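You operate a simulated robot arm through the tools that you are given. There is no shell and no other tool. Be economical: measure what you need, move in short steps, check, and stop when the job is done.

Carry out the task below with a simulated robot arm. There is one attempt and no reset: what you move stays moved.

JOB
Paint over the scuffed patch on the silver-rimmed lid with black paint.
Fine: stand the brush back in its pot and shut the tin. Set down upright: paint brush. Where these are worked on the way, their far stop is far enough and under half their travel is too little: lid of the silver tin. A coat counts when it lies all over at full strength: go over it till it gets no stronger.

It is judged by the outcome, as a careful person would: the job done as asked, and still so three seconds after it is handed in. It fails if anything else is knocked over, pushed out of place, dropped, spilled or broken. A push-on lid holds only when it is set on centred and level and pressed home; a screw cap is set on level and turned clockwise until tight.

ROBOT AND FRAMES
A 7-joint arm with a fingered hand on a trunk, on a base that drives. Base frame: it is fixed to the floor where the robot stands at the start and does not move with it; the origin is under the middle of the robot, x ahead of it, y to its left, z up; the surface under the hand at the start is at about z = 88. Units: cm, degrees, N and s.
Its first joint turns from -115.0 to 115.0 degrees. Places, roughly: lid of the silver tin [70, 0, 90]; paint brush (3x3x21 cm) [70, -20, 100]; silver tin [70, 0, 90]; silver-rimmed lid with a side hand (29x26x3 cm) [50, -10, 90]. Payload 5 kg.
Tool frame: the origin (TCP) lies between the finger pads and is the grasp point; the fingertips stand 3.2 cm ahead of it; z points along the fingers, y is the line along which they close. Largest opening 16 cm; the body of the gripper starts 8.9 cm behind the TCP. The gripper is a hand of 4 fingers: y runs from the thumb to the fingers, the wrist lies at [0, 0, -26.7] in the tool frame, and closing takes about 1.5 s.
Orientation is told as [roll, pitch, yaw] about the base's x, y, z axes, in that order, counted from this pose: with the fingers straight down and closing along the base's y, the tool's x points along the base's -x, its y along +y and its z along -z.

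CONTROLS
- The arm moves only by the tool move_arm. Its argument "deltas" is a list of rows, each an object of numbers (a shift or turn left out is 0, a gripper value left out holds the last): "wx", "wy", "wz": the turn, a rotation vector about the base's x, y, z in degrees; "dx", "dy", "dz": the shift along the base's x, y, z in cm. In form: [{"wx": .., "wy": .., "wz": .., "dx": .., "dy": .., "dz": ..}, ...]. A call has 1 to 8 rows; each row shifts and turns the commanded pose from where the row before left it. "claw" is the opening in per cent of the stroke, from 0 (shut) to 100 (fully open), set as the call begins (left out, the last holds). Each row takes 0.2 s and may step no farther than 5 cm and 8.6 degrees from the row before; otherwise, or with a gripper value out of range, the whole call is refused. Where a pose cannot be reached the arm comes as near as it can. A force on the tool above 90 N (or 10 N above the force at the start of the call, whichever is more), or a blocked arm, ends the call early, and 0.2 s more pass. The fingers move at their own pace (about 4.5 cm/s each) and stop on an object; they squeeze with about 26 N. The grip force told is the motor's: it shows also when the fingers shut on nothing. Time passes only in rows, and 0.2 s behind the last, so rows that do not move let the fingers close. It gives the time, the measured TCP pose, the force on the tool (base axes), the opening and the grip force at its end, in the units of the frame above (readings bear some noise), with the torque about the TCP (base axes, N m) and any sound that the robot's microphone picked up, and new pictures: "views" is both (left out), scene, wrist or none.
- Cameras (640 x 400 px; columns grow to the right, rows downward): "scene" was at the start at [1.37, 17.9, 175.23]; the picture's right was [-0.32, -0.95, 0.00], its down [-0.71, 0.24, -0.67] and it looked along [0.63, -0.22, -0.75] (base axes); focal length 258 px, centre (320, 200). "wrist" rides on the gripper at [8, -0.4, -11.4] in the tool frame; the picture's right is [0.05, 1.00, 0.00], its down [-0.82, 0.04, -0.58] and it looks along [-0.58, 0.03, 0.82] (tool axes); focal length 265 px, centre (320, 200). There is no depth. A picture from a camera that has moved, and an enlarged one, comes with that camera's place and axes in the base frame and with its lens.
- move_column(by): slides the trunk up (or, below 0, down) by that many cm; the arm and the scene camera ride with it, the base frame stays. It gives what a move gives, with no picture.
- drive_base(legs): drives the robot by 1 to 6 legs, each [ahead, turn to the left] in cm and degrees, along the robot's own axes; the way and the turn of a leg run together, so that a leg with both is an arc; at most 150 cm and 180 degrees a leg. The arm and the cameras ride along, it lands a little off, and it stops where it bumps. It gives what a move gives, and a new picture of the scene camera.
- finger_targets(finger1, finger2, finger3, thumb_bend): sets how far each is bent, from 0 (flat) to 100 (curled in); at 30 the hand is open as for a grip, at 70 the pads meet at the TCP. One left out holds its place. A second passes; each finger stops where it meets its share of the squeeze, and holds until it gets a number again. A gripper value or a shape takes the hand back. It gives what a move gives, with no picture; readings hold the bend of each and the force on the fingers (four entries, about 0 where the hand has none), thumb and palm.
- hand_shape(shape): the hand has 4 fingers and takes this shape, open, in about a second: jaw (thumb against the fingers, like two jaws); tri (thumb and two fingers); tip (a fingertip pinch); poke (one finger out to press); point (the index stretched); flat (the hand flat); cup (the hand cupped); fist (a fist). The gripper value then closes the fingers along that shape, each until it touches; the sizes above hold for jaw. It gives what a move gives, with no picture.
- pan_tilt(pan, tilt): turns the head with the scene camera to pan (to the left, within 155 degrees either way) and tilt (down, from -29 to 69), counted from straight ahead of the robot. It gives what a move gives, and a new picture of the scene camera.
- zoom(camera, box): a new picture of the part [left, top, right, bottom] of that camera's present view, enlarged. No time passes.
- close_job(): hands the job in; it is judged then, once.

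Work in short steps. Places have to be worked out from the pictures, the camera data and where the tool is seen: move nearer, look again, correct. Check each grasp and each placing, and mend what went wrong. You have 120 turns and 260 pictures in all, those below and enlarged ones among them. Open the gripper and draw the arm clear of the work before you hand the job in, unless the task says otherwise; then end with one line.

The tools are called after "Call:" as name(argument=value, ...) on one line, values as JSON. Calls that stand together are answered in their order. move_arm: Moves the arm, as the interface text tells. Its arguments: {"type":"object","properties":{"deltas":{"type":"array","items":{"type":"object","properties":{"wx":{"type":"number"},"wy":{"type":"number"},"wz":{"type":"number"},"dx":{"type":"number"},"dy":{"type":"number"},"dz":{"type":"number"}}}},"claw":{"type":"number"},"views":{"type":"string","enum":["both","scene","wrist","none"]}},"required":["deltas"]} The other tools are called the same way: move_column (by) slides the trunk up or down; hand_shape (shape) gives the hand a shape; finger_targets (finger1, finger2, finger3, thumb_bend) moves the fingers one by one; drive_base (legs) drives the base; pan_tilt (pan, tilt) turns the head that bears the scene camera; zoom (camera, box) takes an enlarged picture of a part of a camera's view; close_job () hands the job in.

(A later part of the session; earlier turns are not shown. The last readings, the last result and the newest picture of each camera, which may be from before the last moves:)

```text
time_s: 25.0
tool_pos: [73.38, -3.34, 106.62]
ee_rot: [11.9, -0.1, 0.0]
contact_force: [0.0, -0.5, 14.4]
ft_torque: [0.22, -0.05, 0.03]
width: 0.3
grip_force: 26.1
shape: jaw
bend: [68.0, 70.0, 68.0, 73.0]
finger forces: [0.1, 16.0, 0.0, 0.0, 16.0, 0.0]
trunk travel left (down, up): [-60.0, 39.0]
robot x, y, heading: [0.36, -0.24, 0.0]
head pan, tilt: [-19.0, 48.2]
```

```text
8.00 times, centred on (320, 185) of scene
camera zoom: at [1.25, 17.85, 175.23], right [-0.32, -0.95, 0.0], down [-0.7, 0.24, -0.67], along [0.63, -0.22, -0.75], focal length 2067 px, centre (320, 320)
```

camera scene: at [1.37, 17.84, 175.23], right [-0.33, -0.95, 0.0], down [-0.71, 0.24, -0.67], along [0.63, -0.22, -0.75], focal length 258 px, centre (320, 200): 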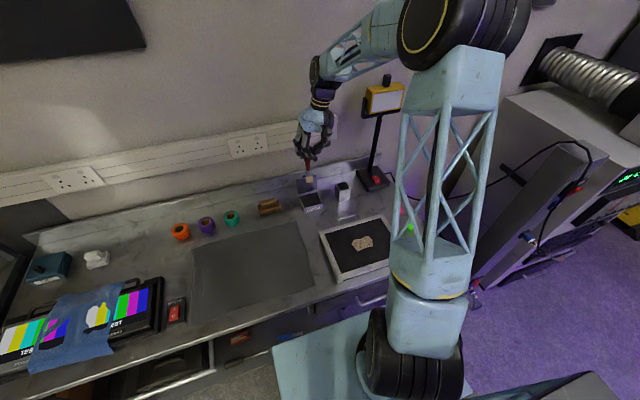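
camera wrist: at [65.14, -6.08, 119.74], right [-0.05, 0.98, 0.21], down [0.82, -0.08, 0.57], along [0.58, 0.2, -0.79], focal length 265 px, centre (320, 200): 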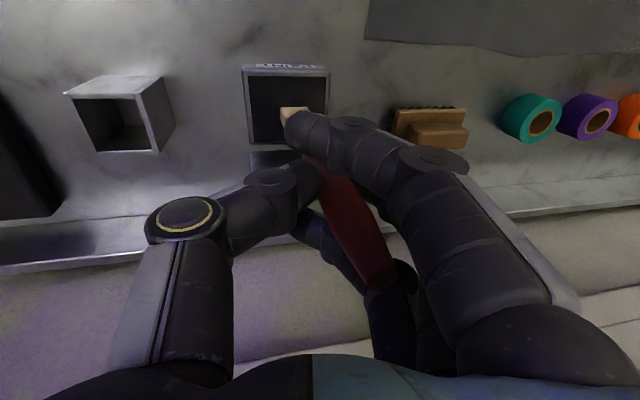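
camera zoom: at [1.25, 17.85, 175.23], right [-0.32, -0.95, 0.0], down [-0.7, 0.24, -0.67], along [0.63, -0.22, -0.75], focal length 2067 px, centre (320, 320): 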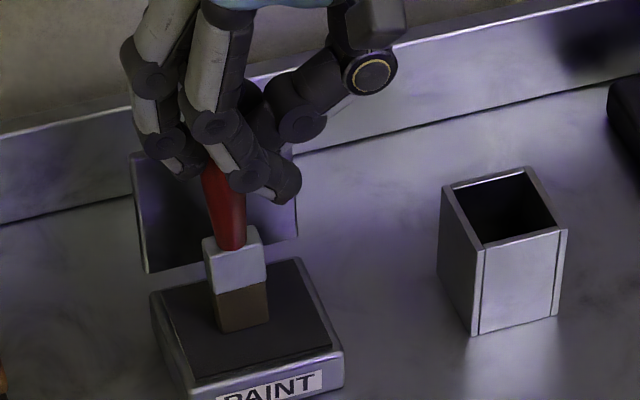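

Contact at 14 N, so the bristles press on the tin bottom. I ease up, stir slightly, then raise to see how loaded the bristles are.

Call:
move_arm(deltas=[{"dz": 0.5}, {"dx": -0.7}, {"dx": 1.2}, {"dx": -0.5}, {"dz": 2}, {"dz": 3}, {}], views="wrist")

Call:
zoom(camera="scene", box=[290, 150, 350, 200])

```text
time_s: 26.6
tool_pos: [73.27, -3.19, 112.24]
ee_rot: [12.1, 0.0, 0.0]
contact_force: [0.5, -0.2, -0.6]
ft_torque: [0.0, -0.03, 0.01]
width: 0.25
grip_force: 26.5
shape: jaw
bend: [68.0, 70.0, 68.0, 72.0]
finger forces: [0.1, 13.8, 0.3, 0.0, 13.5, 0.0]
trunk travel left (down, up): [-60.0, 39.0]
robot x, y, heading: [-0.13, -0.01, 0.0]
head pan, tilt: [-19.0, 48.2]
camera wrist: at [65.11, -6.12, 123.32], right [-0.05, 0.98, 0.21], down [0.82, -0.08, 0.57], along [0.58, 0.2, -0.79], focal length 265 px, centre (320, 200)
```

wrist: 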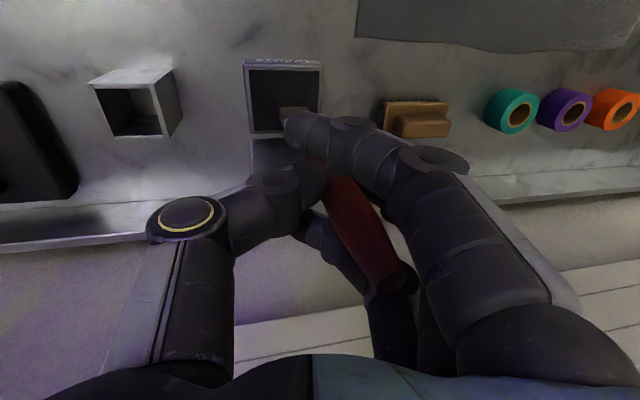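

```text
8.00 times, centred on (320, 175) of scene
camera zoom: at [1.38, 17.84, 175.22], right [-0.32, -0.95, 0.0], down [-0.71, 0.24, -0.67], along [0.63, -0.22, -0.75], focal length 2067 px, centre (320, 400)
```

zoom: 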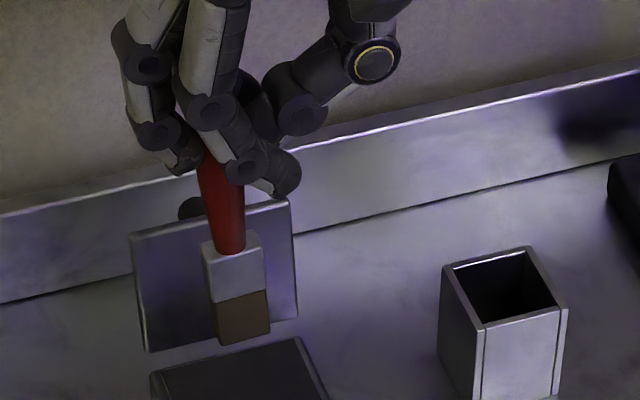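

The bristles are uniformly tinted and no longer darkening. I zoom on the scuffed patch to map it.

Call:
zoom(camera="scene", box=[310, 205, 410, 290])

```text
4.71 times, centred on (360, 248) of scene
camera zoom: at [1.38, 17.84, 175.22], right [-0.32, -0.95, 0.0], down [-0.71, 0.24, -0.67], along [0.63, -0.22, -0.75], focal length 1216 px, centre (132, -24)
```

zoom: 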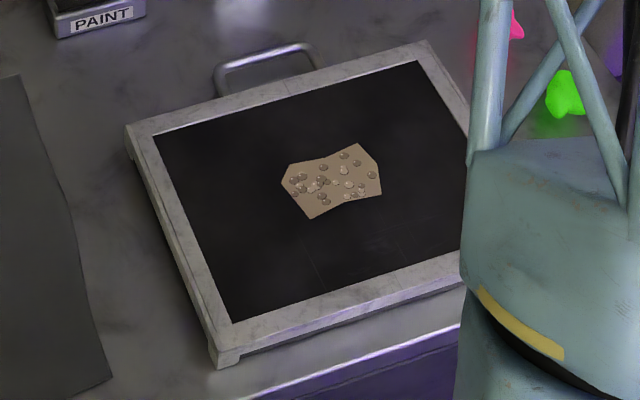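

The patch spans roughly x 44–49.5, y -19.5 to -11. I carry the loaded brush above its centre, tip well clear.

Call:
move_arm(deltas=[{"dz": 1.5}, {"dx": -3.77, "dy": -1.8}, {"dx": -3.77, "dy": -1.8}, {"dx": -3.77, "dy": -1.8}, {"dx": -3.77, "dy": -1.8}, {"dx": -3.77, "dy": -1.8}, {"dx": -3.77, "dy": -1.8}, {"dx": -3.77, "dy": -1.8}], views="none")

Call:
move_arm(deltas=[{"dz": -1.5}, {}])

Call:
zoom(camera="scene", box=[310, 190, 420, 290])

```text
time_s: 28.4
tool_pos: [46.78, -15.78, 113.73]
ee_rot: [12.0, -0.1, 0.1]
contact_force: [-0.7, -0.5, -0.3]
ft_torque: [0.01, -0.02, -0.01]
width: 0.25
grip_force: 26.0
shape: jaw
bend: [68.0, 70.0, 68.0, 72.0]
finger forces: [0.0, 13.8, 0.1, 0.1, 13.2, 0.0]
trunk travel left (down, up): [-60.0, 39.0]
robot x, y, heading: [-0.12, -0.09, 0.4]
head pan, tilt: [-19.0, 48.2]
```

```text
time_s: 29.0
tool_pos: [46.92, -15.85, 112.15]
ee_rot: [12.0, 0.1, 0.0]
contact_force: [-0.1, -1.2, -0.2]
ft_torque: [-0.03, -0.02, -0.01]
width: 0.23
grip_force: 26.1
shape: jaw
bend: [68.0, 70.0, 68.0, 72.0]
finger forces: [0.0, 13.7, 0.0, 0.0, 13.4, 0.0]
trunk travel left (down, up): [-60.0, 39.0]
robot x, y, heading: [0.42, -0.18, 0.1]
head pan, tilt: [-19.0, 48.2]
camera scene: at [1.34, 17.85, 175.23], right [-0.32, -0.95, 0.0], down [-0.71, 0.24, -0.67], along [0.63, -0.22, -0.75], focal length 258 px, centre (320, 200)
camera wrist: at [38.71, -18.7, 123.21], right [-0.05, 0.98, 0.21], down [0.82, -0.08, 0.57], along [0.58, 0.2, -0.79], focal length 265 px, centre (320, 200)
```

scene: 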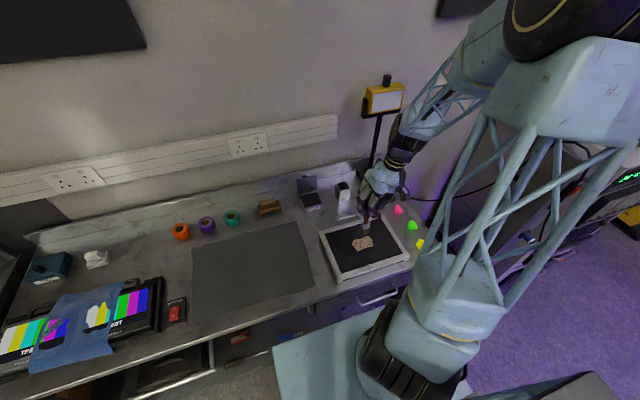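
wrist: 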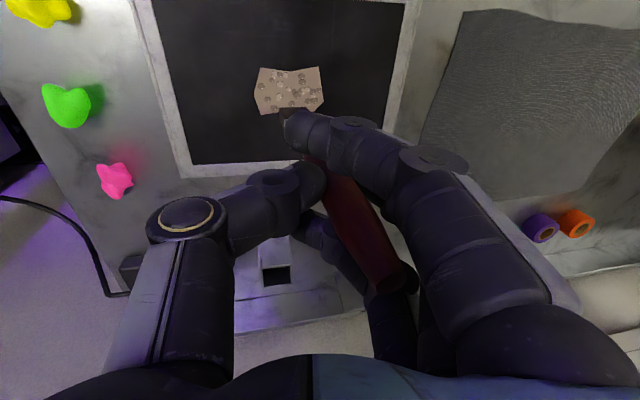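

```text
4.00 times, centred on (365, 240) of scene
camera zoom: at [1.34, 17.85, 175.23], right [-0.32, -0.95, 0.0], down [-0.71, 0.24, -0.67], along [0.63, -0.22, -0.75], focal length 1033 px, centre (140, 40)
```

zoom: 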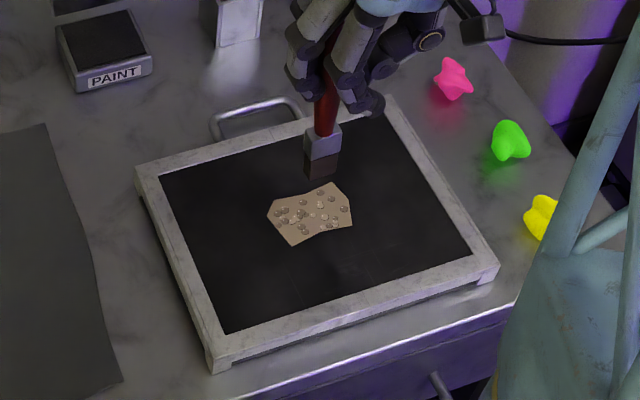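

Both views agree on the patch: centre about (46.8,-15.2), and the bristles are over it. I descend to near contact.

Call:
move_arm(deltas=[{"dz": -2.5}, {"dz": -2}, {"dz": -1}, {"dz": -0.5}, {}], views="wrist")

Call:
zoom(camera="scene", box=[330, 205, 400, 265])

```text
time_s: 30.2
tool_pos: [46.94, -15.92, 106.17]
ee_rot: [12.0, -0.2, 0.1]
contact_force: [-1.2, 0.2, 15.9]
ft_torque: [0.22, -0.04, 0.02]
width: 0.29
grip_force: 26.1
shape: jaw
bend: [68.0, 70.0, 68.0, 73.0]
finger forces: [0.0, 16.0, 0.6, 0.0, 17.0, 0.0]
trunk travel left (down, up): [-60.0, 39.0]
robot x, y, heading: [0.05, -0.1, 0.2]
head pan, tilt: [-19.0, 48.2]
camera wrist: at [38.71, -18.71, 117.25], right [-0.05, 0.98, 0.21], down [0.81, -0.08, 0.57], along [0.58, 0.2, -0.79], focal length 265 px, centre (320, 200)
```

wrist: 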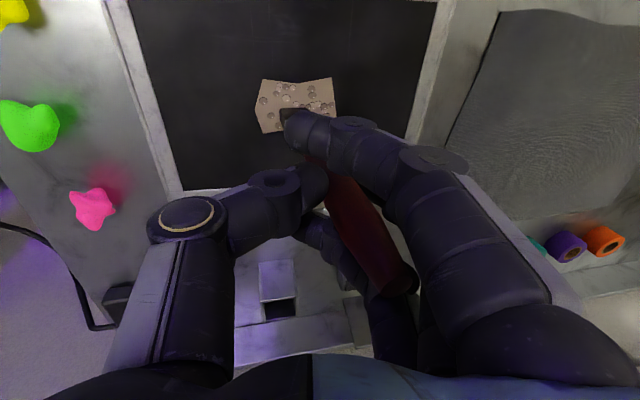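

```text
6.67 times, centred on (365, 235) of scene
camera zoom: at [1.27, 17.87, 175.25], right [-0.32, -0.95, 0.0], down [-0.7, 0.24, -0.67], along [0.63, -0.22, -0.75], focal length 1722 px, centre (20, -33)
```

zoom: 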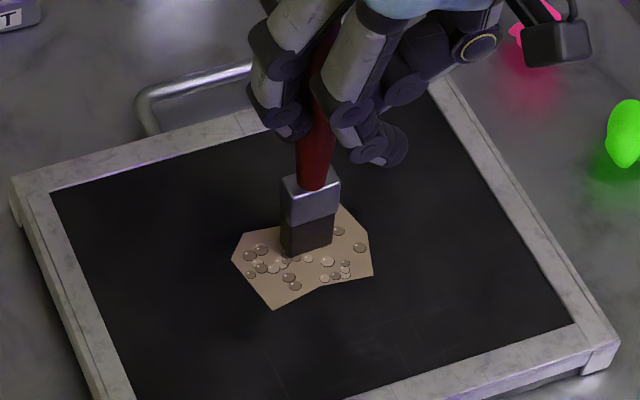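

Light contact at TCP z≈106.2 (16 N). I ease up slightly and begin slow strokes along y.

Call:
move_arm(deltas=[{"dz": 0.1}, {"dy": -1.2}, {"dy": -1.2}, {"dy": -1.2}, {"dy": 1.2}, {"dy": 1.2}, {"dy": 1.2}, {"dy": 1.2}], views="none")

Call:
zoom(camera="scene", box=[330, 205, 400, 265])

```text
time_s: 32.0
tool_pos: [47.06, -14.72, 106.23]
ee_rot: [12.0, -0.1, -0.2]
contact_force: [-0.4, -3.7, 8.4]
ft_torque: [-0.48, 0.04, 0.0]
width: 0.32
grip_force: 25.8
shape: jaw
bend: [68.0, 70.0, 68.0, 73.0]
finger forces: [0.0, 17.1, 1.3, 0.1, 23.7, 0.0]
trunk travel left (down, up): [-60.0, 39.0]
robot x, y, heading: [-0.0, -0.3, 0.0]
head pan, tilt: [-19.0, 48.2]
```

```text
6.67 times, centred on (365, 235) of scene
camera zoom: at [1.32, 17.86, 175.23], right [-0.33, -0.95, 0.0], down [-0.7, 0.24, -0.67], along [0.63, -0.22, -0.75], focal length 1722 px, centre (20, -33)
```

zoom: 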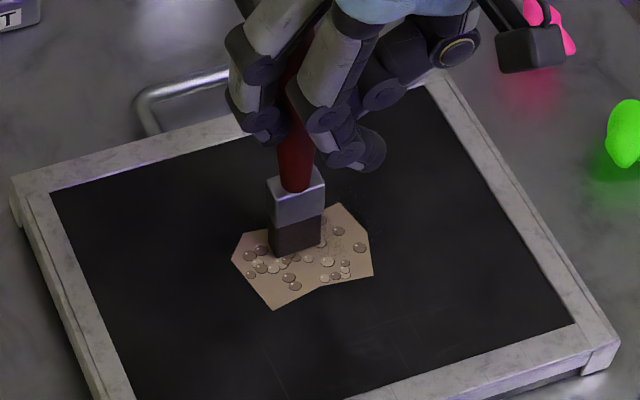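

There is little visible change after one pass. I stroke on and compare.

Call:
move_arm(deltas=[{"dz": -0.1, "dy": 1.2}, {"dy": 1.2}, {"dy": -1.2}, {"dy": -1.2}, {"dy": -1.2}, {"dy": -1.2}, {"dy": -1.2}, {"dy": -1.2}], views="none")

Call:
zoom(camera="scene", box=[340, 220, 390, 260])

```text
time_s: 33.8
tool_pos: [47.07, -19.53, 106.07]
ee_rot: [12.0, 0.0, 0.0]
contact_force: [0.5, 2.2, 2.0]
ft_torque: [0.17, -0.04, 0.0]
width: 0.18
grip_force: 26.0
shape: jaw
bend: [68.0, 71.0, 68.0, 72.0]
finger forces: [0.0, 14.4, 0.0, 0.0, 12.9, 0.1]
trunk travel left (down, up): [-60.0, 39.0]
robot x, y, heading: [-0.29, 0.06, -0.0]
head pan, tilt: [-19.0, 48.2]
```

```text
10.00 times, centred on (365, 240) of scene
camera zoom: at [1.35, 17.82, 175.22], right [-0.33, -0.95, 0.0], down [-0.71, 0.24, -0.67], along [0.63, -0.22, -0.75], focal length 2583 px, centre (-130, -200)
```

zoom: 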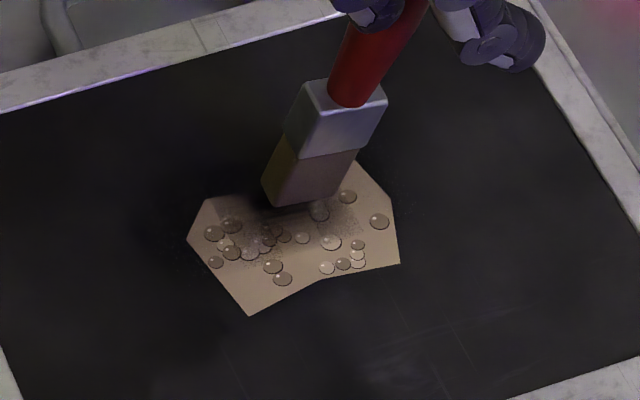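

Faint paint is appearing on the far third of the patch, and the brush tilts from drag. I lift to see the patch and the brush state.

Call:
move_arm(deltas=[{"dz": 2}, {"dz": 2}, {}], views="wrist")

Call:
zoom(camera="scene", box=[340, 205, 400, 260])

```text
time_s: 34.6
tool_pos: [47.07, -19.66, 110.16]
ee_rot: [12.0, 0.0, 0.1]
contact_force: [-0.2, 0.9, -1.7]
ft_torque: [-0.02, -0.01, -0.04]
width: 0.19
grip_force: 25.8
shape: jaw
bend: [68.0, 69.0, 68.0, 73.0]
finger forces: [0.1, 13.7, 0.0, 0.0, 13.2, 0.0]
trunk travel left (down, up): [-60.0, 39.0]
robot x, y, heading: [-0.13, 0.03, -0.0]
head pan, tilt: [-19.0, 48.2]
camera wrist: at [38.87, -22.38, 121.16], right [-0.05, 0.98, 0.21], down [0.82, -0.08, 0.57], along [0.58, 0.2, -0.79], focal length 265 px, centre (320, 200)
```

wrist: 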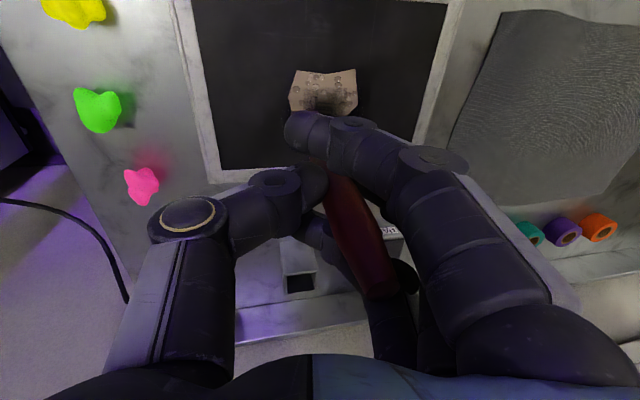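

```text
7.27 times, centred on (370, 232) of scene
camera zoom: at [1.38, 17.84, 175.23], right [-0.32, -0.95, 0.0], down [-0.71, 0.24, -0.67], along [0.63, -0.22, -0.75], focal length 1879 px, centre (-44, -36)
```

zoom: 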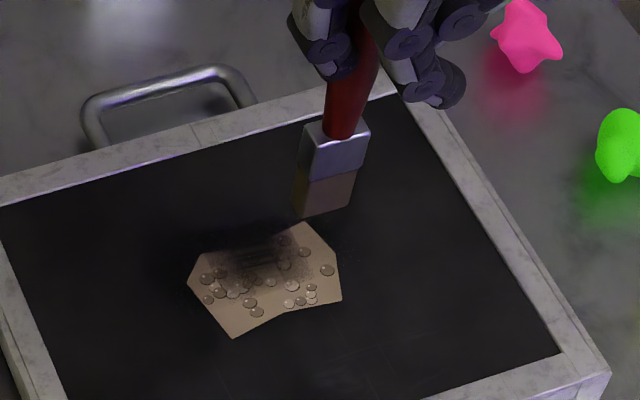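

Paint does go on: there is a dark band on the far third, at x≈48. I move about 1.8 cm nearer and stroke the middle band with overshoot for the brush lag.

Call:
move_arm(deltas=[{"dx": -1.8, "dz": -2}, {"dz": -1.95}, {"dy": 1.3}, {"dy": 1.3}, {"dy": 1.3}, {"dy": 1.3}, {"dy": 1.3}, {"dy": 1.3}], views="none")

Call:
move_arm(deltas=[{"dy": 1.3}, {"dy": -1.4}, {"dy": -1.4}, {"dy": -1.4}, {"dy": -1.4}, {"dy": -1.4}, {"dy": -1.4}, {"dy": -1.4}], views="none")

Call:
move_arm(deltas=[{"dz": 2}, {"dz": 2}, {}], views="wrist")

Call:
zoom(camera="scene", box=[340, 205, 400, 260])

```text
time_s: 36.4
tool_pos: [45.22, -11.66, 106.21]
ee_rot: [12.1, 0.0, -0.1]
contact_force: [0.5, -0.3, -1.3]
ft_torque: [0.0, 0.0, 0.01]
width: 0.22
grip_force: 26.2
shape: jaw
bend: [68.0, 69.0, 68.0, 73.0]
finger forces: [0.0, 14.2, 0.4, 0.0, 13.6, 0.1]
trunk travel left (down, up): [-60.0, 39.0]
robot x, y, heading: [0.15, 0.14, -0.1]
head pan, tilt: [-19.0, 48.2]
```

```text
time_s: 38.2
tool_pos: [45.25, -20.32, 106.08]
ee_rot: [12.1, -0.1, 0.0]
contact_force: [0.2, -0.2, -1.0]
ft_torque: [0.0, 0.0, -0.04]
width: 0.22
grip_force: 25.8
shape: jaw
bend: [68.0, 69.0, 68.0, 73.0]
finger forces: [0.0, 13.5, 0.1, 0.0, 13.4, 0.0]
trunk travel left (down, up): [-60.0, 39.0]
robot x, y, heading: [0.08, -0.09, -0.1]
head pan, tilt: [-19.0, 48.2]
```

```text
time_s: 39.0
tool_pos: [45.25, -20.11, 110.22]
ee_rot: [12.0, 0.0, 0.0]
contact_force: [-0.1, 0.4, -1.3]
ft_torque: [-0.03, 0.01, -0.04]
width: 0.2
grip_force: 26.2
shape: jaw
bend: [68.0, 69.0, 68.0, 73.0]
finger forces: [0.0, 13.6, 0.2, 0.0, 13.3, 0.1]
trunk travel left (down, up): [-60.0, 39.0]
robot x, y, heading: [-0.23, 0.06, -0.1]
head pan, tilt: [-19.0, 48.2]
camera wrist: at [37.0, -22.94, 121.19], right [-0.05, 0.98, 0.21], down [0.82, -0.08, 0.57], along [0.58, 0.2, -0.79], focal length 265 px, centre (320, 200)
```

wrist: 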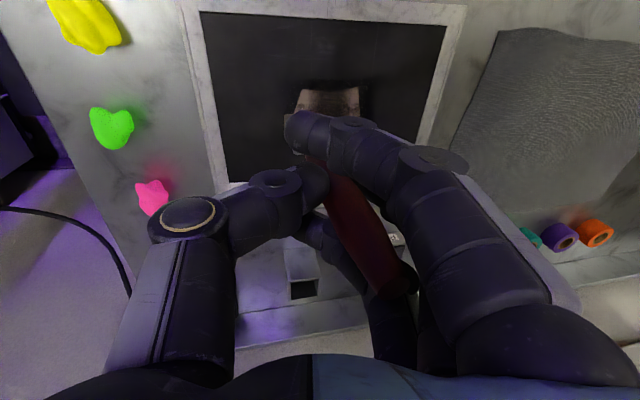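

```text
7.27 times, centred on (370, 232) of scene
camera zoom: at [1.38, 17.82, 175.23], right [-0.32, -0.95, 0.0], down [-0.71, 0.24, -0.67], along [0.63, -0.22, -0.75], focal length 1879 px, centre (-44, -36)
```

zoom: 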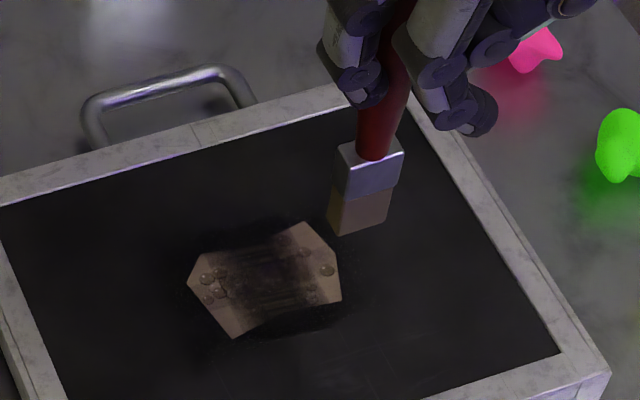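

A much better result: the centre is dark now at almost no force. The bristles have paled, so I go back to reload.

Call:
move_arm(deltas=[{"dz": 3}, {"dx": 3.95, "dy": 2.3}, {"dx": 3.95, "dy": 2.3}, {"dx": 3.95, "dy": 2.3}, {"dx": 3.95, "dy": 2.3}, {"dx": 3.95, "dy": 2.3}, {"dx": 3.95, "dy": 2.4}, {"dx": 4.0, "dy": 2.4}], views="none")

Call:
move_arm(deltas=[{"dz": -2}, {"dz": -2}, {}], views="wrist")

Call:
zoom(camera="scene", box=[290, 150, 350, 210])

```text
time_s: 40.8
tool_pos: [72.99, -3.87, 113.22]
ee_rot: [12.0, 0.0, 0.0]
contact_force: [0.1, 1.2, 0.1]
ft_torque: [-0.01, 0.02, 0.02]
width: 0.18
grip_force: 26.1
shape: jaw
bend: [68.0, 69.0, 68.0, 73.0]
finger forces: [0.0, 13.3, 0.1, 0.0, 13.4, 0.0]
trunk travel left (down, up): [-60.0, 39.0]
robot x, y, heading: [-0.25, 0.08, -0.0]
head pan, tilt: [-19.0, 48.2]
```

```text
time_s: 41.6
tool_pos: [72.72, -3.81, 109.27]
ee_rot: [12.0, 0.1, 0.1]
contact_force: [-0.3, -1.1, -0.2]
ft_torque: [-0.01, -0.02, 0.02]
width: 0.18
grip_force: 25.8
shape: jaw
bend: [68.0, 69.0, 68.0, 73.0]
finger forces: [0.0, 13.4, 0.1, 0.0, 13.4, 0.0]
trunk travel left (down, up): [-60.0, 39.0]
robot x, y, heading: [0.22, -0.14, 0.3]
head pan, tilt: [-19.0, 48.2]
camera wrist: at [64.55, -6.69, 120.3], right [-0.05, 0.98, 0.21], down [0.82, -0.08, 0.57], along [0.58, 0.2, -0.79], focal length 265 px, centre (320, 200)
```

wrist: 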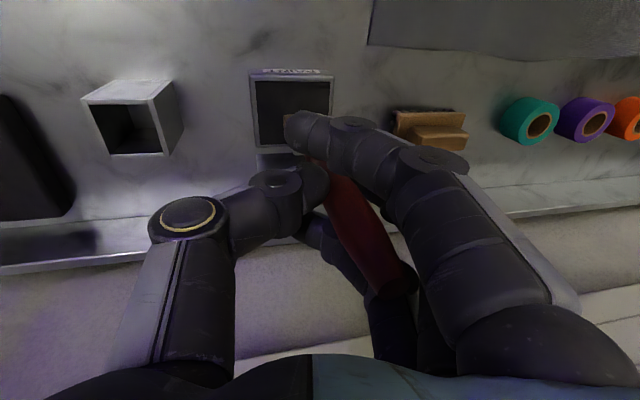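

```text
6.67 times, centred on (320, 180) of scene
camera zoom: at [1.35, 17.86, 175.23], right [-0.32, -0.95, 0.0], down [-0.71, 0.24, -0.67], along [0.63, -0.22, -0.75], focal length 1722 px, centre (320, 333)
```

zoom: 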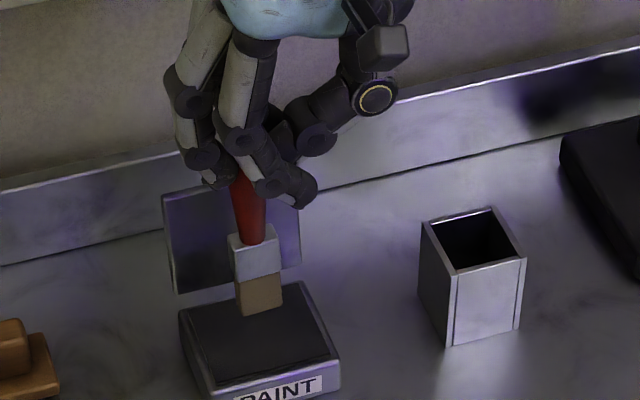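

The bristle colour works as a paint gauge: tan now. I dip to TCP z≈107, stir and dwell.

Call:
move_arm(deltas=[{"dz": -1.2}, {"dz": -1.0}, {"dx": 0.6}, {"dx": -0.6}, {"dx": 0.3}, {}, {}], views="none")

Call:
zoom(camera="scene", box=[290, 150, 350, 210])

```text
time_s: 43.2
tool_pos: [73.35, -3.93, 107.01]
ee_rot: [12.1, 0.0, 0.1]
contact_force: [0.3, 0.9, -0.8]
ft_torque: [-0.03, -0.01, 0.02]
width: 0.18
grip_force: 25.8
shape: jaw
bend: [68.0, 69.0, 68.0, 73.0]
finger forces: [0.1, 13.4, 0.1, 0.0, 13.2, 0.1]
trunk travel left (down, up): [-60.0, 39.0]
robot x, y, heading: [0.08, -0.11, -0.2]
head pan, tilt: [-19.0, 48.2]
```

```text
6.67 times, centred on (320, 180) of scene
camera zoom: at [1.37, 17.85, 175.23], right [-0.32, -0.95, 0.0], down [-0.71, 0.24, -0.67], along [0.63, -0.22, -0.75], focal length 1722 px, centre (320, 333)
```

zoom: 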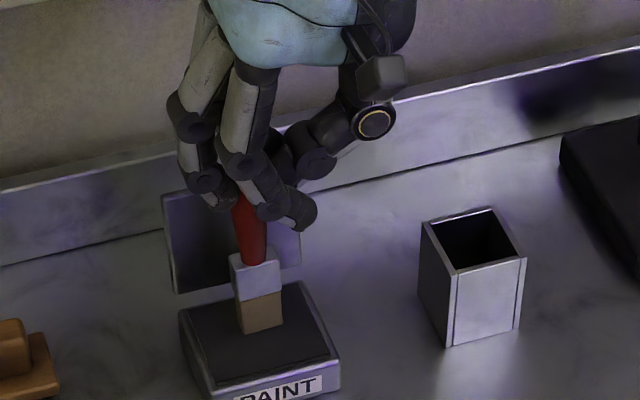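

Not darkened yet, so the tip sits slightly higher now. I lower in small steps.

Call:
move_arm(deltas=[{"dz": -0.25}, {"dz": -0.2}, {}, {}, {}], views="none")

Call:
zoom(camera="scene", box=[290, 150, 350, 210])

```text
time_s: 44.4
tool_pos: [73.08, -3.98, 106.48]
ee_rot: [12.0, -0.1, 0.1]
contact_force: [0.7, -0.3, 2.8]
ft_torque: [0.05, -0.01, 0.0]
width: 0.23
grip_force: 26.3
shape: jaw
bend: [68.0, 69.0, 68.0, 73.0]
finger forces: [0.0, 13.7, 0.2, 0.1, 14.0, 0.0]
trunk travel left (down, up): [-60.0, 39.0]
robot x, y, heading: [0.09, 0.4, -0.0]
head pan, tilt: [-19.0, 48.2]
```

```text
6.67 times, centred on (320, 180) of scene
camera zoom: at [1.35, 17.85, 175.23], right [-0.32, -0.95, 0.0], down [-0.71, 0.24, -0.67], along [0.63, -0.22, -0.75], focal length 1722 px, centre (320, 333)
```

zoom: 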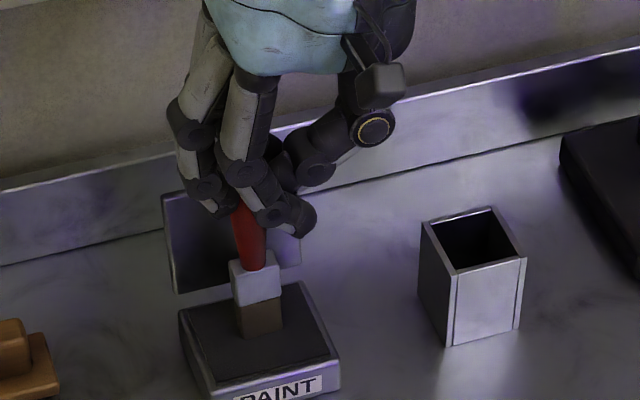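

Loaded dark again, with surface contact at TCP z≈106.5, so the panel should be near 106.05. I return to the left (+y) end of the patch.

Call:
move_arm(deltas=[{"dz": 5}, {"dx": -3.97, "dy": -1.21}, {"dx": -3.97, "dy": -1.21}, {"dx": -3.97, "dy": -1.21}, {"dx": -3.97, "dy": -1.21}, {"dx": -3.97, "dy": -1.21}, {"dx": -3.97, "dy": -1.21}, {"dx": -3.98, "dy": -1.24}], views="none")

Call:
move_arm(deltas=[{"dz": -3}, {"dz": -1.5}, {"dz": -0.9}, {}], views="none")

Call:
zoom(camera="scene", box=[340, 210, 400, 265])

```text
time_s: 46.2
tool_pos: [45.2, -12.52, 111.25]
ee_rot: [12.0, 0.0, 0.0]
contact_force: [0.0, 0.1, -0.4]
ft_torque: [-0.05, -0.04, 0.0]
width: 0.15
grip_force: 26.2
shape: jaw
bend: [68.0, 69.0, 68.0, 73.0]
finger forces: [0.1, 13.2, 0.2, 0.1, 13.3, 0.1]
trunk travel left (down, up): [-60.0, 39.0]
robot x, y, heading: [-0.01, -0.2, 0.1]
head pan, tilt: [-19.0, 48.2]
```

```text
time_s: 47.2
tool_pos: [45.25, -12.54, 105.93]
ee_rot: [12.0, -0.2, 0.0]
contact_force: [0.4, -1.8, 12.3]
ft_torque: [0.21, -0.01, 0.01]
width: 0.21
grip_force: 26.2
shape: jaw
bend: [68.0, 69.0, 68.0, 73.0]
finger forces: [0.1, 15.0, 0.5, 0.1, 16.1, 0.0]
trunk travel left (down, up): [-60.0, 39.0]
robot x, y, heading: [-0.1, 0.26, 0.0]
head pan, tilt: [-19.0, 48.2]
```

```text
7.27 times, centred on (370, 238) of scene
camera zoom: at [1.32, 17.84, 175.25], right [-0.32, -0.95, 0.0], down [-0.71, 0.24, -0.67], along [0.63, -0.22, -0.75], focal length 1879 px, centre (-44, -73)
```

zoom: 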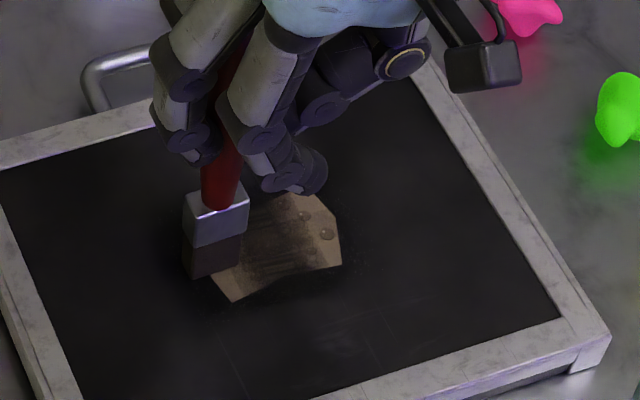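

The brush sits right on the left end. I ease up slightly and work that end with short strokes along x.

Call:
move_arm(deltas=[{"dz": 0.13}, {"dx": 0.9}, {"dx": 0.9}, {"dx": -0.9}, {"dx": -0.9}, {"dx": -0.9}, {"dx": -0.9}, {"dy": -1.3}], views="none")

Call:
move_arm(deltas=[{"dx": 0.9}, {"dx": 0.9}, {"dx": 0.9}, {"dx": 0.9}, {"dy": -1.3}, {"dx": -0.9}, {"dx": -0.9}, {"dx": -0.9}], views="none")

Call:
move_arm(deltas=[{"dz": 2}, {"dz": 2}, {"dy": -3}, {"dy": -2}], views="wrist")

Call:
zoom(camera="scene", box=[340, 205, 400, 260])

```text
time_s: 49.0
tool_pos: [43.53, -13.75, 106.21]
ee_rot: [12.2, 0.0, -0.1]
contact_force: [-0.2, 0.2, -0.6]
ft_torque: [-0.02, 0.02, -0.01]
width: 0.2
grip_force: 26.1
shape: jaw
bend: [68.0, 69.0, 68.0, 73.0]
finger forces: [0.1, 13.7, 0.2, 0.0, 13.6, 0.0]
trunk travel left (down, up): [-60.0, 39.0]
robot x, y, heading: [0.24, -0.1, 0.2]
head pan, tilt: [-19.0, 48.2]
```

```text
time_s: 50.8
tool_pos: [44.51, -15.14, 106.3]
ee_rot: [11.9, 0.0, 0.0]
contact_force: [-0.5, 0.3, -0.4]
ft_torque: [0.02, -0.02, 0.03]
width: 0.17
grip_force: 26.2
shape: jaw
bend: [68.0, 69.0, 68.0, 73.0]
finger forces: [0.1, 13.5, 0.2, 0.0, 13.5, 0.0]
trunk travel left (down, up): [-60.0, 39.0]
robot x, y, heading: [0.18, 0.08, 0.1]
head pan, tilt: [-19.0, 48.2]
```

```text
time_s: 51.8
tool_pos: [44.45, -20.12, 110.21]
ee_rot: [12.1, -0.1, -0.1]
contact_force: [0.2, 0.0, -0.7]
ft_torque: [0.01, -0.01, 0.02]
width: 0.19
grip_force: 25.9
shape: jaw
bend: [68.0, 69.0, 68.0, 73.0]
finger forces: [0.0, 13.4, 0.4, 0.1, 13.4, 0.1]
trunk travel left (down, up): [-60.0, 39.0]
robot x, y, heading: [0.13, -0.05, -0.0]
head pan, tilt: [-19.0, 48.2]
camera wrist: at [36.34, -22.89, 121.25], right [-0.05, 0.98, 0.21], down [0.82, -0.08, 0.57], along [0.58, 0.2, -0.79], focal length 265 px, centre (320, 200)
```

wrist: 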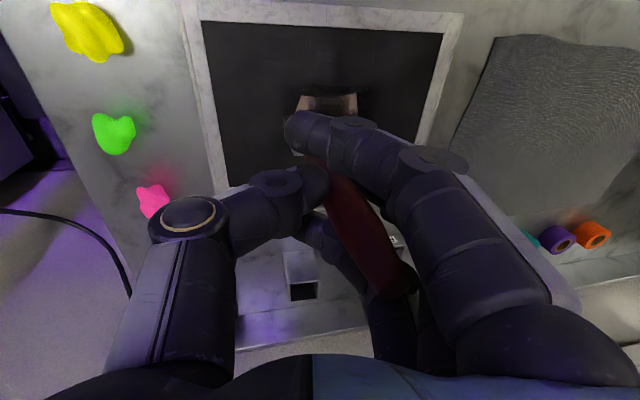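

```text
7.27 times, centred on (370, 232) of scene
camera zoom: at [1.36, 17.81, 175.23], right [-0.32, -0.95, 0.0], down [-0.71, 0.24, -0.67], along [0.63, -0.22, -0.75], focal length 1879 px, centre (-44, -36)
```

zoom: 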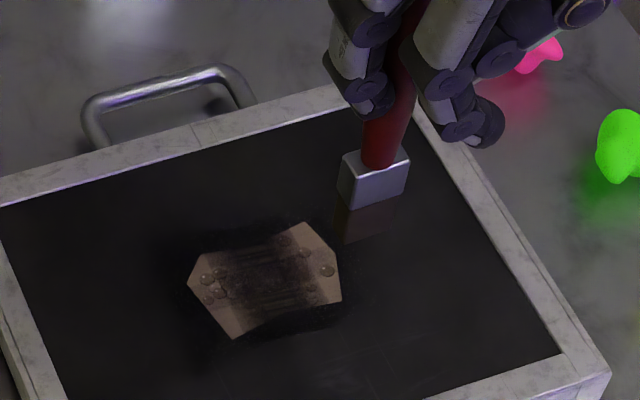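

The last strokes hovered too high to deposit; the bristles are still loaded. I lower to light contact and stroke the whole width from the right end.

Call:
move_arm(deltas=[{"dz": -3}, {"dz": -1.12}, {"dy": 1.2}, {"dy": 1.2}, {"dy": 1.2}, {"dy": 1.2}, {"dy": 1.2}, {"dy": 1.2}], views="none")

Call:
zoom(camera="scene", box=[340, 205, 400, 260])

```text
time_s: 53.6
tool_pos: [44.56, -12.89, 106.09]
ee_rot: [11.9, 0.0, -0.1]
contact_force: [-0.8, -1.0, 0.7]
ft_torque: [0.02, 0.0, -0.04]
width: 0.18
grip_force: 25.4
shape: jaw
bend: [68.0, 69.0, 68.0, 73.0]
finger forces: [0.1, 13.6, 0.5, 0.0, 13.8, 0.0]
trunk travel left (down, up): [-60.0, 39.0]
robot x, y, heading: [0.21, -0.07, 0.1]
head pan, tilt: [-19.0, 48.2]
```

```text
7.27 times, centred on (370, 232) of scene
camera zoom: at [1.36, 17.87, 175.23], right [-0.32, -0.95, 0.0], down [-0.71, 0.24, -0.67], along [0.63, -0.22, -0.75], focal length 1879 px, centre (-44, -36)
```

zoom: 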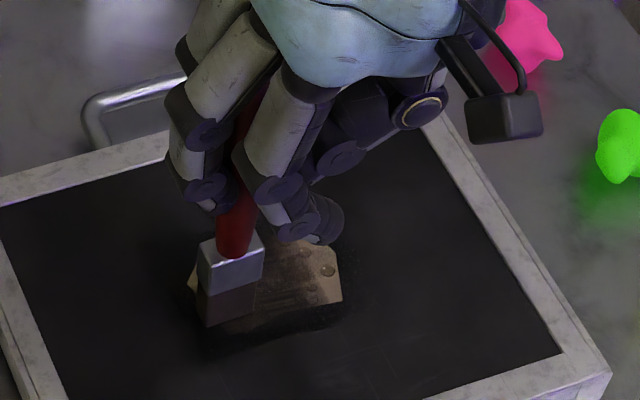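

That deposits well along the near edge. I go on over the left end at slightly lower height, with small x strokes.

Call:
move_arm(deltas=[{"dy": 1.0, "dz": -0.07}, {"dy": 0.6}, {"dx": 0.8}, {"dx": 0.8}, {"dx": 0.8}, {"dx": -0.8}, {"dx": -0.8}, {"dy": -1}], views="none")

Call:
move_arm(deltas=[{"dx": 0.8, "dy": -0.3}, {"dx": 0.6, "dy": -0.3}, {"dy": -1.2}, {"dy": -1.2}, {"dy": -1.2}, {"dy": -1.2}, {"dy": -1.2}, {"dy": -1.2}], views="none")

Call:
move_arm(deltas=[{"dz": 2}, {"dz": 2}, {"dx": 2, "dy": -1}], views="none")

Call:
zoom(camera="scene", box=[340, 205, 400, 260])

```text
time_s: 55.4
tool_pos: [45.24, -12.32, 106.03]
ee_rot: [12.0, 0.1, 0.0]
contact_force: [0.9, -0.1, 0.0]
ft_torque: [0.03, -0.01, -0.02]
width: 0.16
grip_force: 25.4
shape: jaw
bend: [68.0, 69.0, 68.0, 73.0]
finger forces: [0.0, 13.5, 0.3, 0.1, 13.2, 0.0]
trunk travel left (down, up): [-60.0, 39.0]
robot x, y, heading: [-0.0, -0.26, 0.3]
head pan, tilt: [-19.0, 48.2]
```

```text
time_s: 57.2
tool_pos: [46.73, -20.13, 106.13]
ee_rot: [12.0, 0.0, 0.0]
contact_force: [0.6, 1.3, 3.0]
ft_torque: [0.31, -0.02, 0.0]
width: 0.12
grip_force: 26.2
shape: jaw
bend: [68.0, 71.0, 68.0, 72.0]
finger forces: [0.1, 15.4, 0.3, 0.0, 13.7, 0.1]
trunk travel left (down, up): [-60.0, 39.0]
robot x, y, heading: [0.34, 0.03, 0.1]
head pan, tilt: [-19.0, 48.2]
```

```text
time_s: 58.0
tool_pos: [48.79, -20.86, 110.1]
ee_rot: [12.2, 0.1, -0.1]
contact_force: [0.7, -1.3, -0.9]
ft_torque: [0.03, 0.03, 0.0]
width: 0.18
grip_force: 26.1
shape: jaw
bend: [68.0, 69.0, 68.0, 73.0]
finger forces: [0.0, 13.1, 0.6, 0.0, 13.4, 0.1]
trunk travel left (down, up): [-60.0, 39.0]
robot x, y, heading: [0.19, -0.14, -0.0]
head pan, tilt: [-19.0, 48.2]
```

```text
7.27 times, centred on (370, 232) of scene
camera zoom: at [1.44, 17.77, 175.23], right [-0.33, -0.95, 0.0], down [-0.71, 0.24, -0.67], along [0.63, -0.22, -0.75], focal length 1879 px, centre (-44, -36)
```

zoom: 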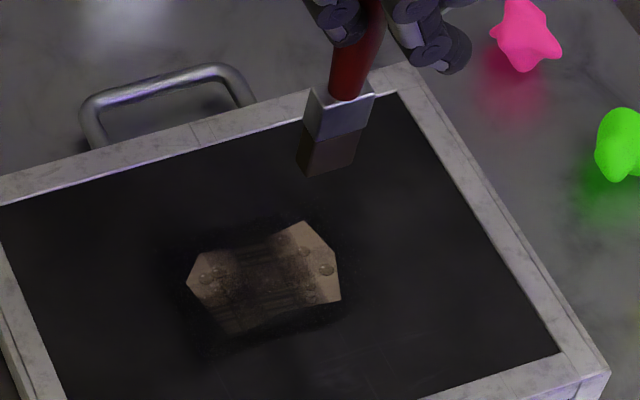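

Coverage is building. The right end and far-left corner remain lighter; next I work the right end with x strokes.

Call:
move_arm(deltas=[{"dx": -1.2, "dy": 1.2, "dz": -3}, {"dz": -1.05}, {"dx": -0.9}, {"dx": -0.9}, {"dx": -0.9}, {"dx": -0.9}, {"dy": 0.7}, {"dx": 0.9}], views="none")

Call:
move_arm(deltas=[{"dx": 0.9}, {"dx": 0.9}, {"dx": 0.9}, {"dy": 1.2}, {"dx": -0.9}, {"dx": -0.9}, {"dx": -0.9}, {"dx": -0.9}], views="none")

Call:
move_arm(deltas=[{"dz": 2}, {"dz": 2}, {"dx": 4, "dy": 0}], views="none")

Call:
zoom(camera="scene", box=[340, 205, 400, 260])

```text
time_s: 59.8
tool_pos: [44.75, -19.06, 106.02]
ee_rot: [12.0, 0.0, 0.0]
contact_force: [-0.3, -0.8, 10.5]
ft_torque: [0.1, 0.02, -0.03]
width: 0.23
grip_force: 25.8
shape: jaw
bend: [68.0, 69.0, 68.0, 74.0]
finger forces: [0.0, 15.9, 0.1, 0.1, 17.6, 0.1]
trunk travel left (down, up): [-60.0, 39.0]
robot x, y, heading: [-0.13, -0.02, 0.0]
head pan, tilt: [-19.0, 48.2]
```

```text
time_s: 61.6
tool_pos: [43.91, -17.91, 105.94]
ee_rot: [12.1, 0.1, -0.1]
contact_force: [0.1, -0.6, -0.6]
ft_torque: [0.01, -0.01, -0.02]
width: 0.11
grip_force: 25.9
shape: jaw
bend: [68.0, 70.0, 69.0, 73.0]
finger forces: [0.0, 12.9, 3.8, 0.1, 9.5, 0.0]
trunk travel left (down, up): [-60.0, 39.0]
robot x, y, heading: [-0.02, 0.05, 0.1]
head pan, tilt: [-19.0, 48.2]
```

```text
time_s: 62.4
tool_pos: [48.06, -18.06, 110.02]
ee_rot: [12.1, 0.0, -0.2]
contact_force: [0.0, 0.2, -1.4]
ft_torque: [-0.01, 0.01, 0.02]
width: 0.13
grip_force: 26.3
shape: jaw
bend: [68.0, 70.0, 69.0, 73.0]
finger forces: [0.0, 12.5, 3.9, 0.1, 9.4, 0.1]
trunk travel left (down, up): [-60.0, 39.0]
robot x, y, heading: [0.01, 0.13, -0.0]
head pan, tilt: [-19.0, 48.2]
```

```text
7.27 times, centred on (370, 232) of scene
camera zoom: at [1.51, 17.76, 175.22], right [-0.33, -0.95, 0.0], down [-0.71, 0.24, -0.67], along [0.63, -0.22, -0.75], focal length 1879 px, centre (-44, -36)
```

zoom: 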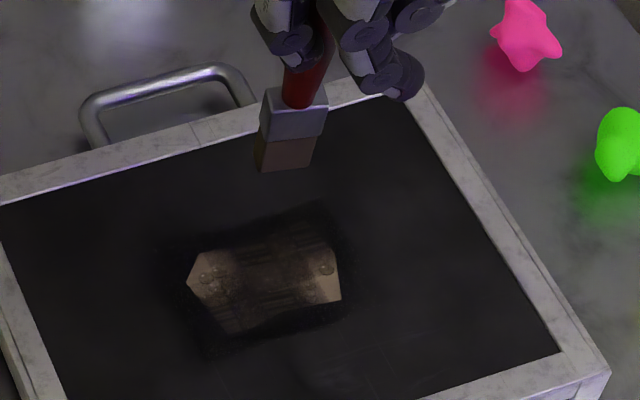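

The right end is better. The bristles have paled, and the brush has pivoted about 8° in x. I return to the tin, correcting that with a wy turn on the way.

Call:
move_arm(deltas=[{"dz": 3}, {"dx": 3.55, "dy": 2.11, "wy": 4}, {"dx": 3.55, "dy": 2.11, "wy": 4}, {"dx": 3.55, "dy": 2.11}, {"dx": 3.55, "dy": 2.11}, {"dx": 3.55, "dy": 2.11}, {"dx": 3.55, "dy": 2.11}, {"dx": 3.54, "dy": 2.1}], views="none")

Call:
move_arm(deltas=[{"dz": -2}, {"dz": -2}, {}], views="wrist")

Call:
zoom(camera="scene", box=[290, 150, 350, 210])

```text
time_s: 64.2
tool_pos: [72.82, -3.16, 112.9]
ee_rot: [12.1, 8.1, 0.0]
contact_force: [0.2, 0.1, -0.1]
ft_torque: [-0.02, 0.02, 0.03]
width: 0.09
grip_force: 26.2
shape: jaw
bend: [68.0, 70.0, 69.0, 73.0]
finger forces: [0.1, 12.1, 4.2, 0.1, 9.6, 0.0]
trunk travel left (down, up): [-60.0, 39.0]
robot x, y, heading: [0.06, -0.21, 0.0]
head pan, tilt: [-19.0, 48.2]
```

```text
time_s: 65.0
tool_pos: [72.7, -3.1, 108.91]
ee_rot: [12.0, 8.0, 0.0]
contact_force: [0.1, -0.3, -0.7]
ft_torque: [-0.01, 0.03, -0.01]
width: 0.12
grip_force: 25.6
shape: jaw
bend: [68.0, 70.0, 69.0, 73.0]
finger forces: [0.0, 12.0, 4.1, 0.0, 9.6, 0.0]
trunk travel left (down, up): [-60.0, 39.0]
robot x, y, heading: [-0.06, -0.22, -0.1]
head pan, tilt: [-19.0, 48.2]
camera wrist: at [66.18, -5.96, 120.93], right [-0.02, 0.98, 0.21], down [0.89, -0.08, 0.45], along [0.46, 0.2, -0.86], focal length 265 px, centre (320, 200)
```

wrist: 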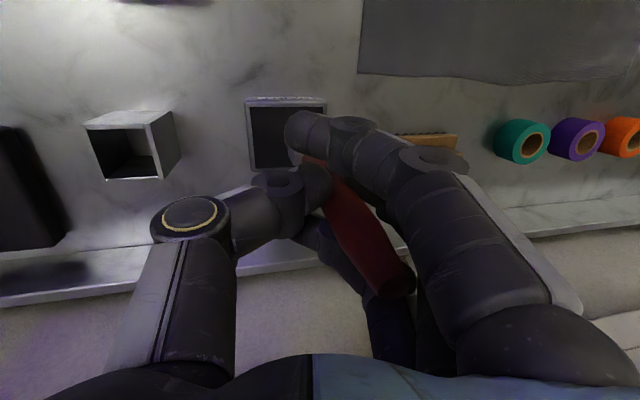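

```text
6.67 times, centred on (320, 180) of scene
camera zoom: at [1.35, 17.86, 175.23], right [-0.32, -0.95, 0.0], down [-0.71, 0.24, -0.67], along [0.63, -0.22, -0.75], focal length 1722 px, centre (320, 333)
```

zoom: 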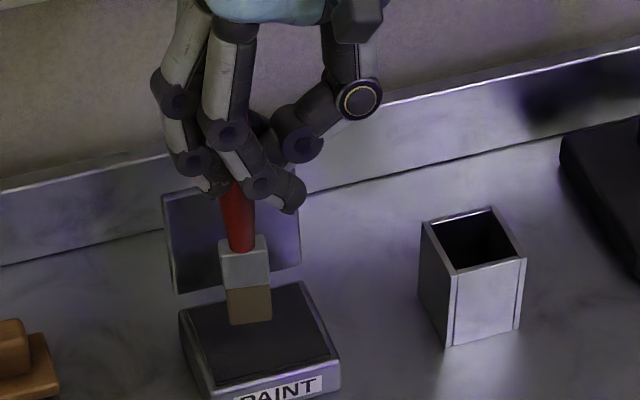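

Well over the paint. I dip down to light contact.

Call:
move_arm(deltas=[{"dz": -1.2, "dy": -0.5}, {"dz": -0.6}, {"dz": -0.3}, {"dz": -0.2}, {}, {}, {}, {}], views="none")

Call:
zoom(camera="scene", box=[290, 150, 350, 210])

```text
time_s: 66.8
tool_pos: [72.74, -3.6, 106.69]
ee_rot: [12.0, 7.9, 0.0]
contact_force: [0.3, 0.1, -0.3]
ft_torque: [0.01, 0.01, -0.01]
width: 0.09
grip_force: 25.8
shape: jaw
bend: [68.0, 70.0, 69.0, 73.0]
finger forces: [0.0, 12.0, 4.1, 0.0, 9.5, 0.1]
trunk travel left (down, up): [-60.0, 39.0]
robot x, y, heading: [-0.09, -0.11, -0.1]
head pan, tilt: [-19.0, 48.2]
```

```text
6.67 times, centred on (320, 180) of scene
camera zoom: at [1.38, 17.85, 175.23], right [-0.32, -0.95, 0.0], down [-0.71, 0.24, -0.67], along [0.63, -0.22, -0.75], focal length 1722 px, centre (320, 333)
```

zoom: 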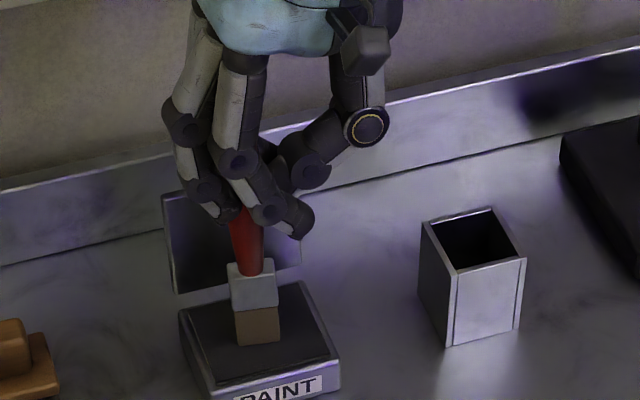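

Still tan, so the tip isn't wetting yet. I go lower in small steps.

Call:
move_arm(deltas=[{"dz": -0.25}, {"dz": -0.2}, {}, {"dx": 0.5}, {"dx": -0.5}, {}, {}], views="none")

Call:
zoom(camera="scene", box=[290, 150, 350, 210])

```text
time_s: 68.4
tool_pos: [72.69, -3.55, 106.43]
ee_rot: [11.9, 7.9, -0.1]
contact_force: [0.3, -1.9, 17.4]
ft_torque: [0.11, -0.23, -0.02]
width: 0.16
grip_force: 25.8
shape: jaw
bend: [68.0, 70.0, 69.0, 74.0]
finger forces: [0.1, 15.3, 6.4, 0.1, 14.3, 0.0]
trunk travel left (down, up): [-60.0, 39.0]
robot x, y, heading: [-0.32, 0.08, -0.2]
head pan, tilt: [-19.0, 48.2]
```

```text
6.67 times, centred on (320, 180) of scene
camera zoom: at [1.24, 17.84, 175.24], right [-0.32, -0.95, 0.0], down [-0.7, 0.24, -0.67], along [0.63, -0.22, -0.75], focal length 1722 px, centre (320, 333)
```

zoom: 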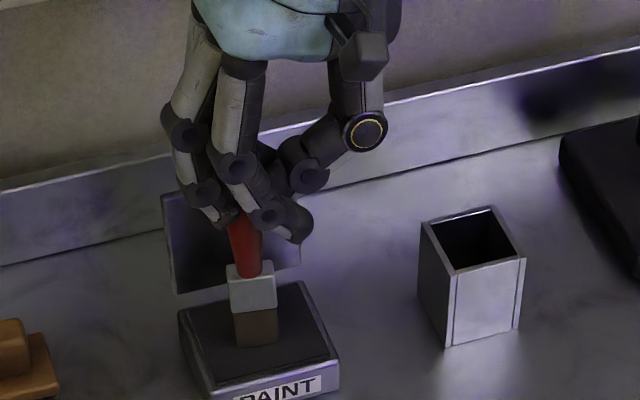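

Loaded dark again. Now to the far-left corner of the patch.

Call:
move_arm(deltas=[{"dz": 5}, {"dx": -3.67, "dy": -1.29}, {"dx": -3.67, "dy": -1.29}, {"dx": -3.67, "dy": -1.29}, {"dx": -3.67, "dy": -1.29}, {"dx": -3.67, "dy": -1.29}, {"dx": -3.67, "dy": -1.29}, {"dx": -3.67, "dy": -1.29}], views="none")

Call:
move_arm(deltas=[{"dz": -3}, {"dz": -1.5}, {"dz": -0.6}, {}], views="none")

Call:
zoom(camera="scene", box=[340, 205, 400, 260])

```text
time_s: 70.2
tool_pos: [46.88, -12.71, 111.33]
ee_rot: [12.1, 7.9, 0.0]
contact_force: [0.3, 0.0, 0.2]
ft_torque: [-0.01, -0.02, -0.01]
width: 0.14
grip_force: 26.1
shape: jaw
bend: [68.0, 70.0, 69.0, 73.0]
finger forces: [0.1, 11.9, 5.5, 0.0, 10.2, 0.0]
trunk travel left (down, up): [-60.0, 39.0]
robot x, y, heading: [-0.1, -0.13, -0.0]
head pan, tilt: [-19.0, 48.2]
```

```text
time_s: 71.2
tool_pos: [47.0, -12.71, 106.24]
ee_rot: [12.1, 8.0, 0.0]
contact_force: [-1.0, -0.1, 0.3]
ft_torque: [0.01, 0.02, 0.0]
width: 0.13
grip_force: 26.0
shape: jaw
bend: [68.0, 70.0, 69.0, 73.0]
finger forces: [0.0, 12.0, 5.5, 0.0, 10.1, 0.0]
trunk travel left (down, up): [-60.0, 39.0]
robot x, y, heading: [0.02, -0.43, -0.0]
head pan, tilt: [-19.0, 48.2]
```

```text
7.27 times, centred on (370, 232) of scene
camera zoom: at [1.37, 17.84, 175.23], right [-0.32, -0.95, 0.0], down [-0.71, 0.24, -0.67], along [0.63, -0.22, -0.75], focal length 1879 px, centre (-44, -36)
```

zoom: 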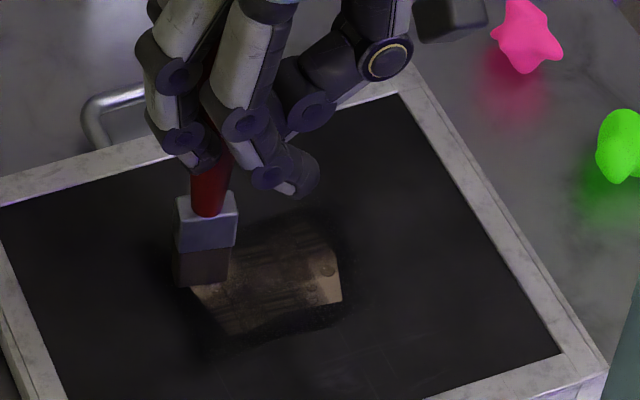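

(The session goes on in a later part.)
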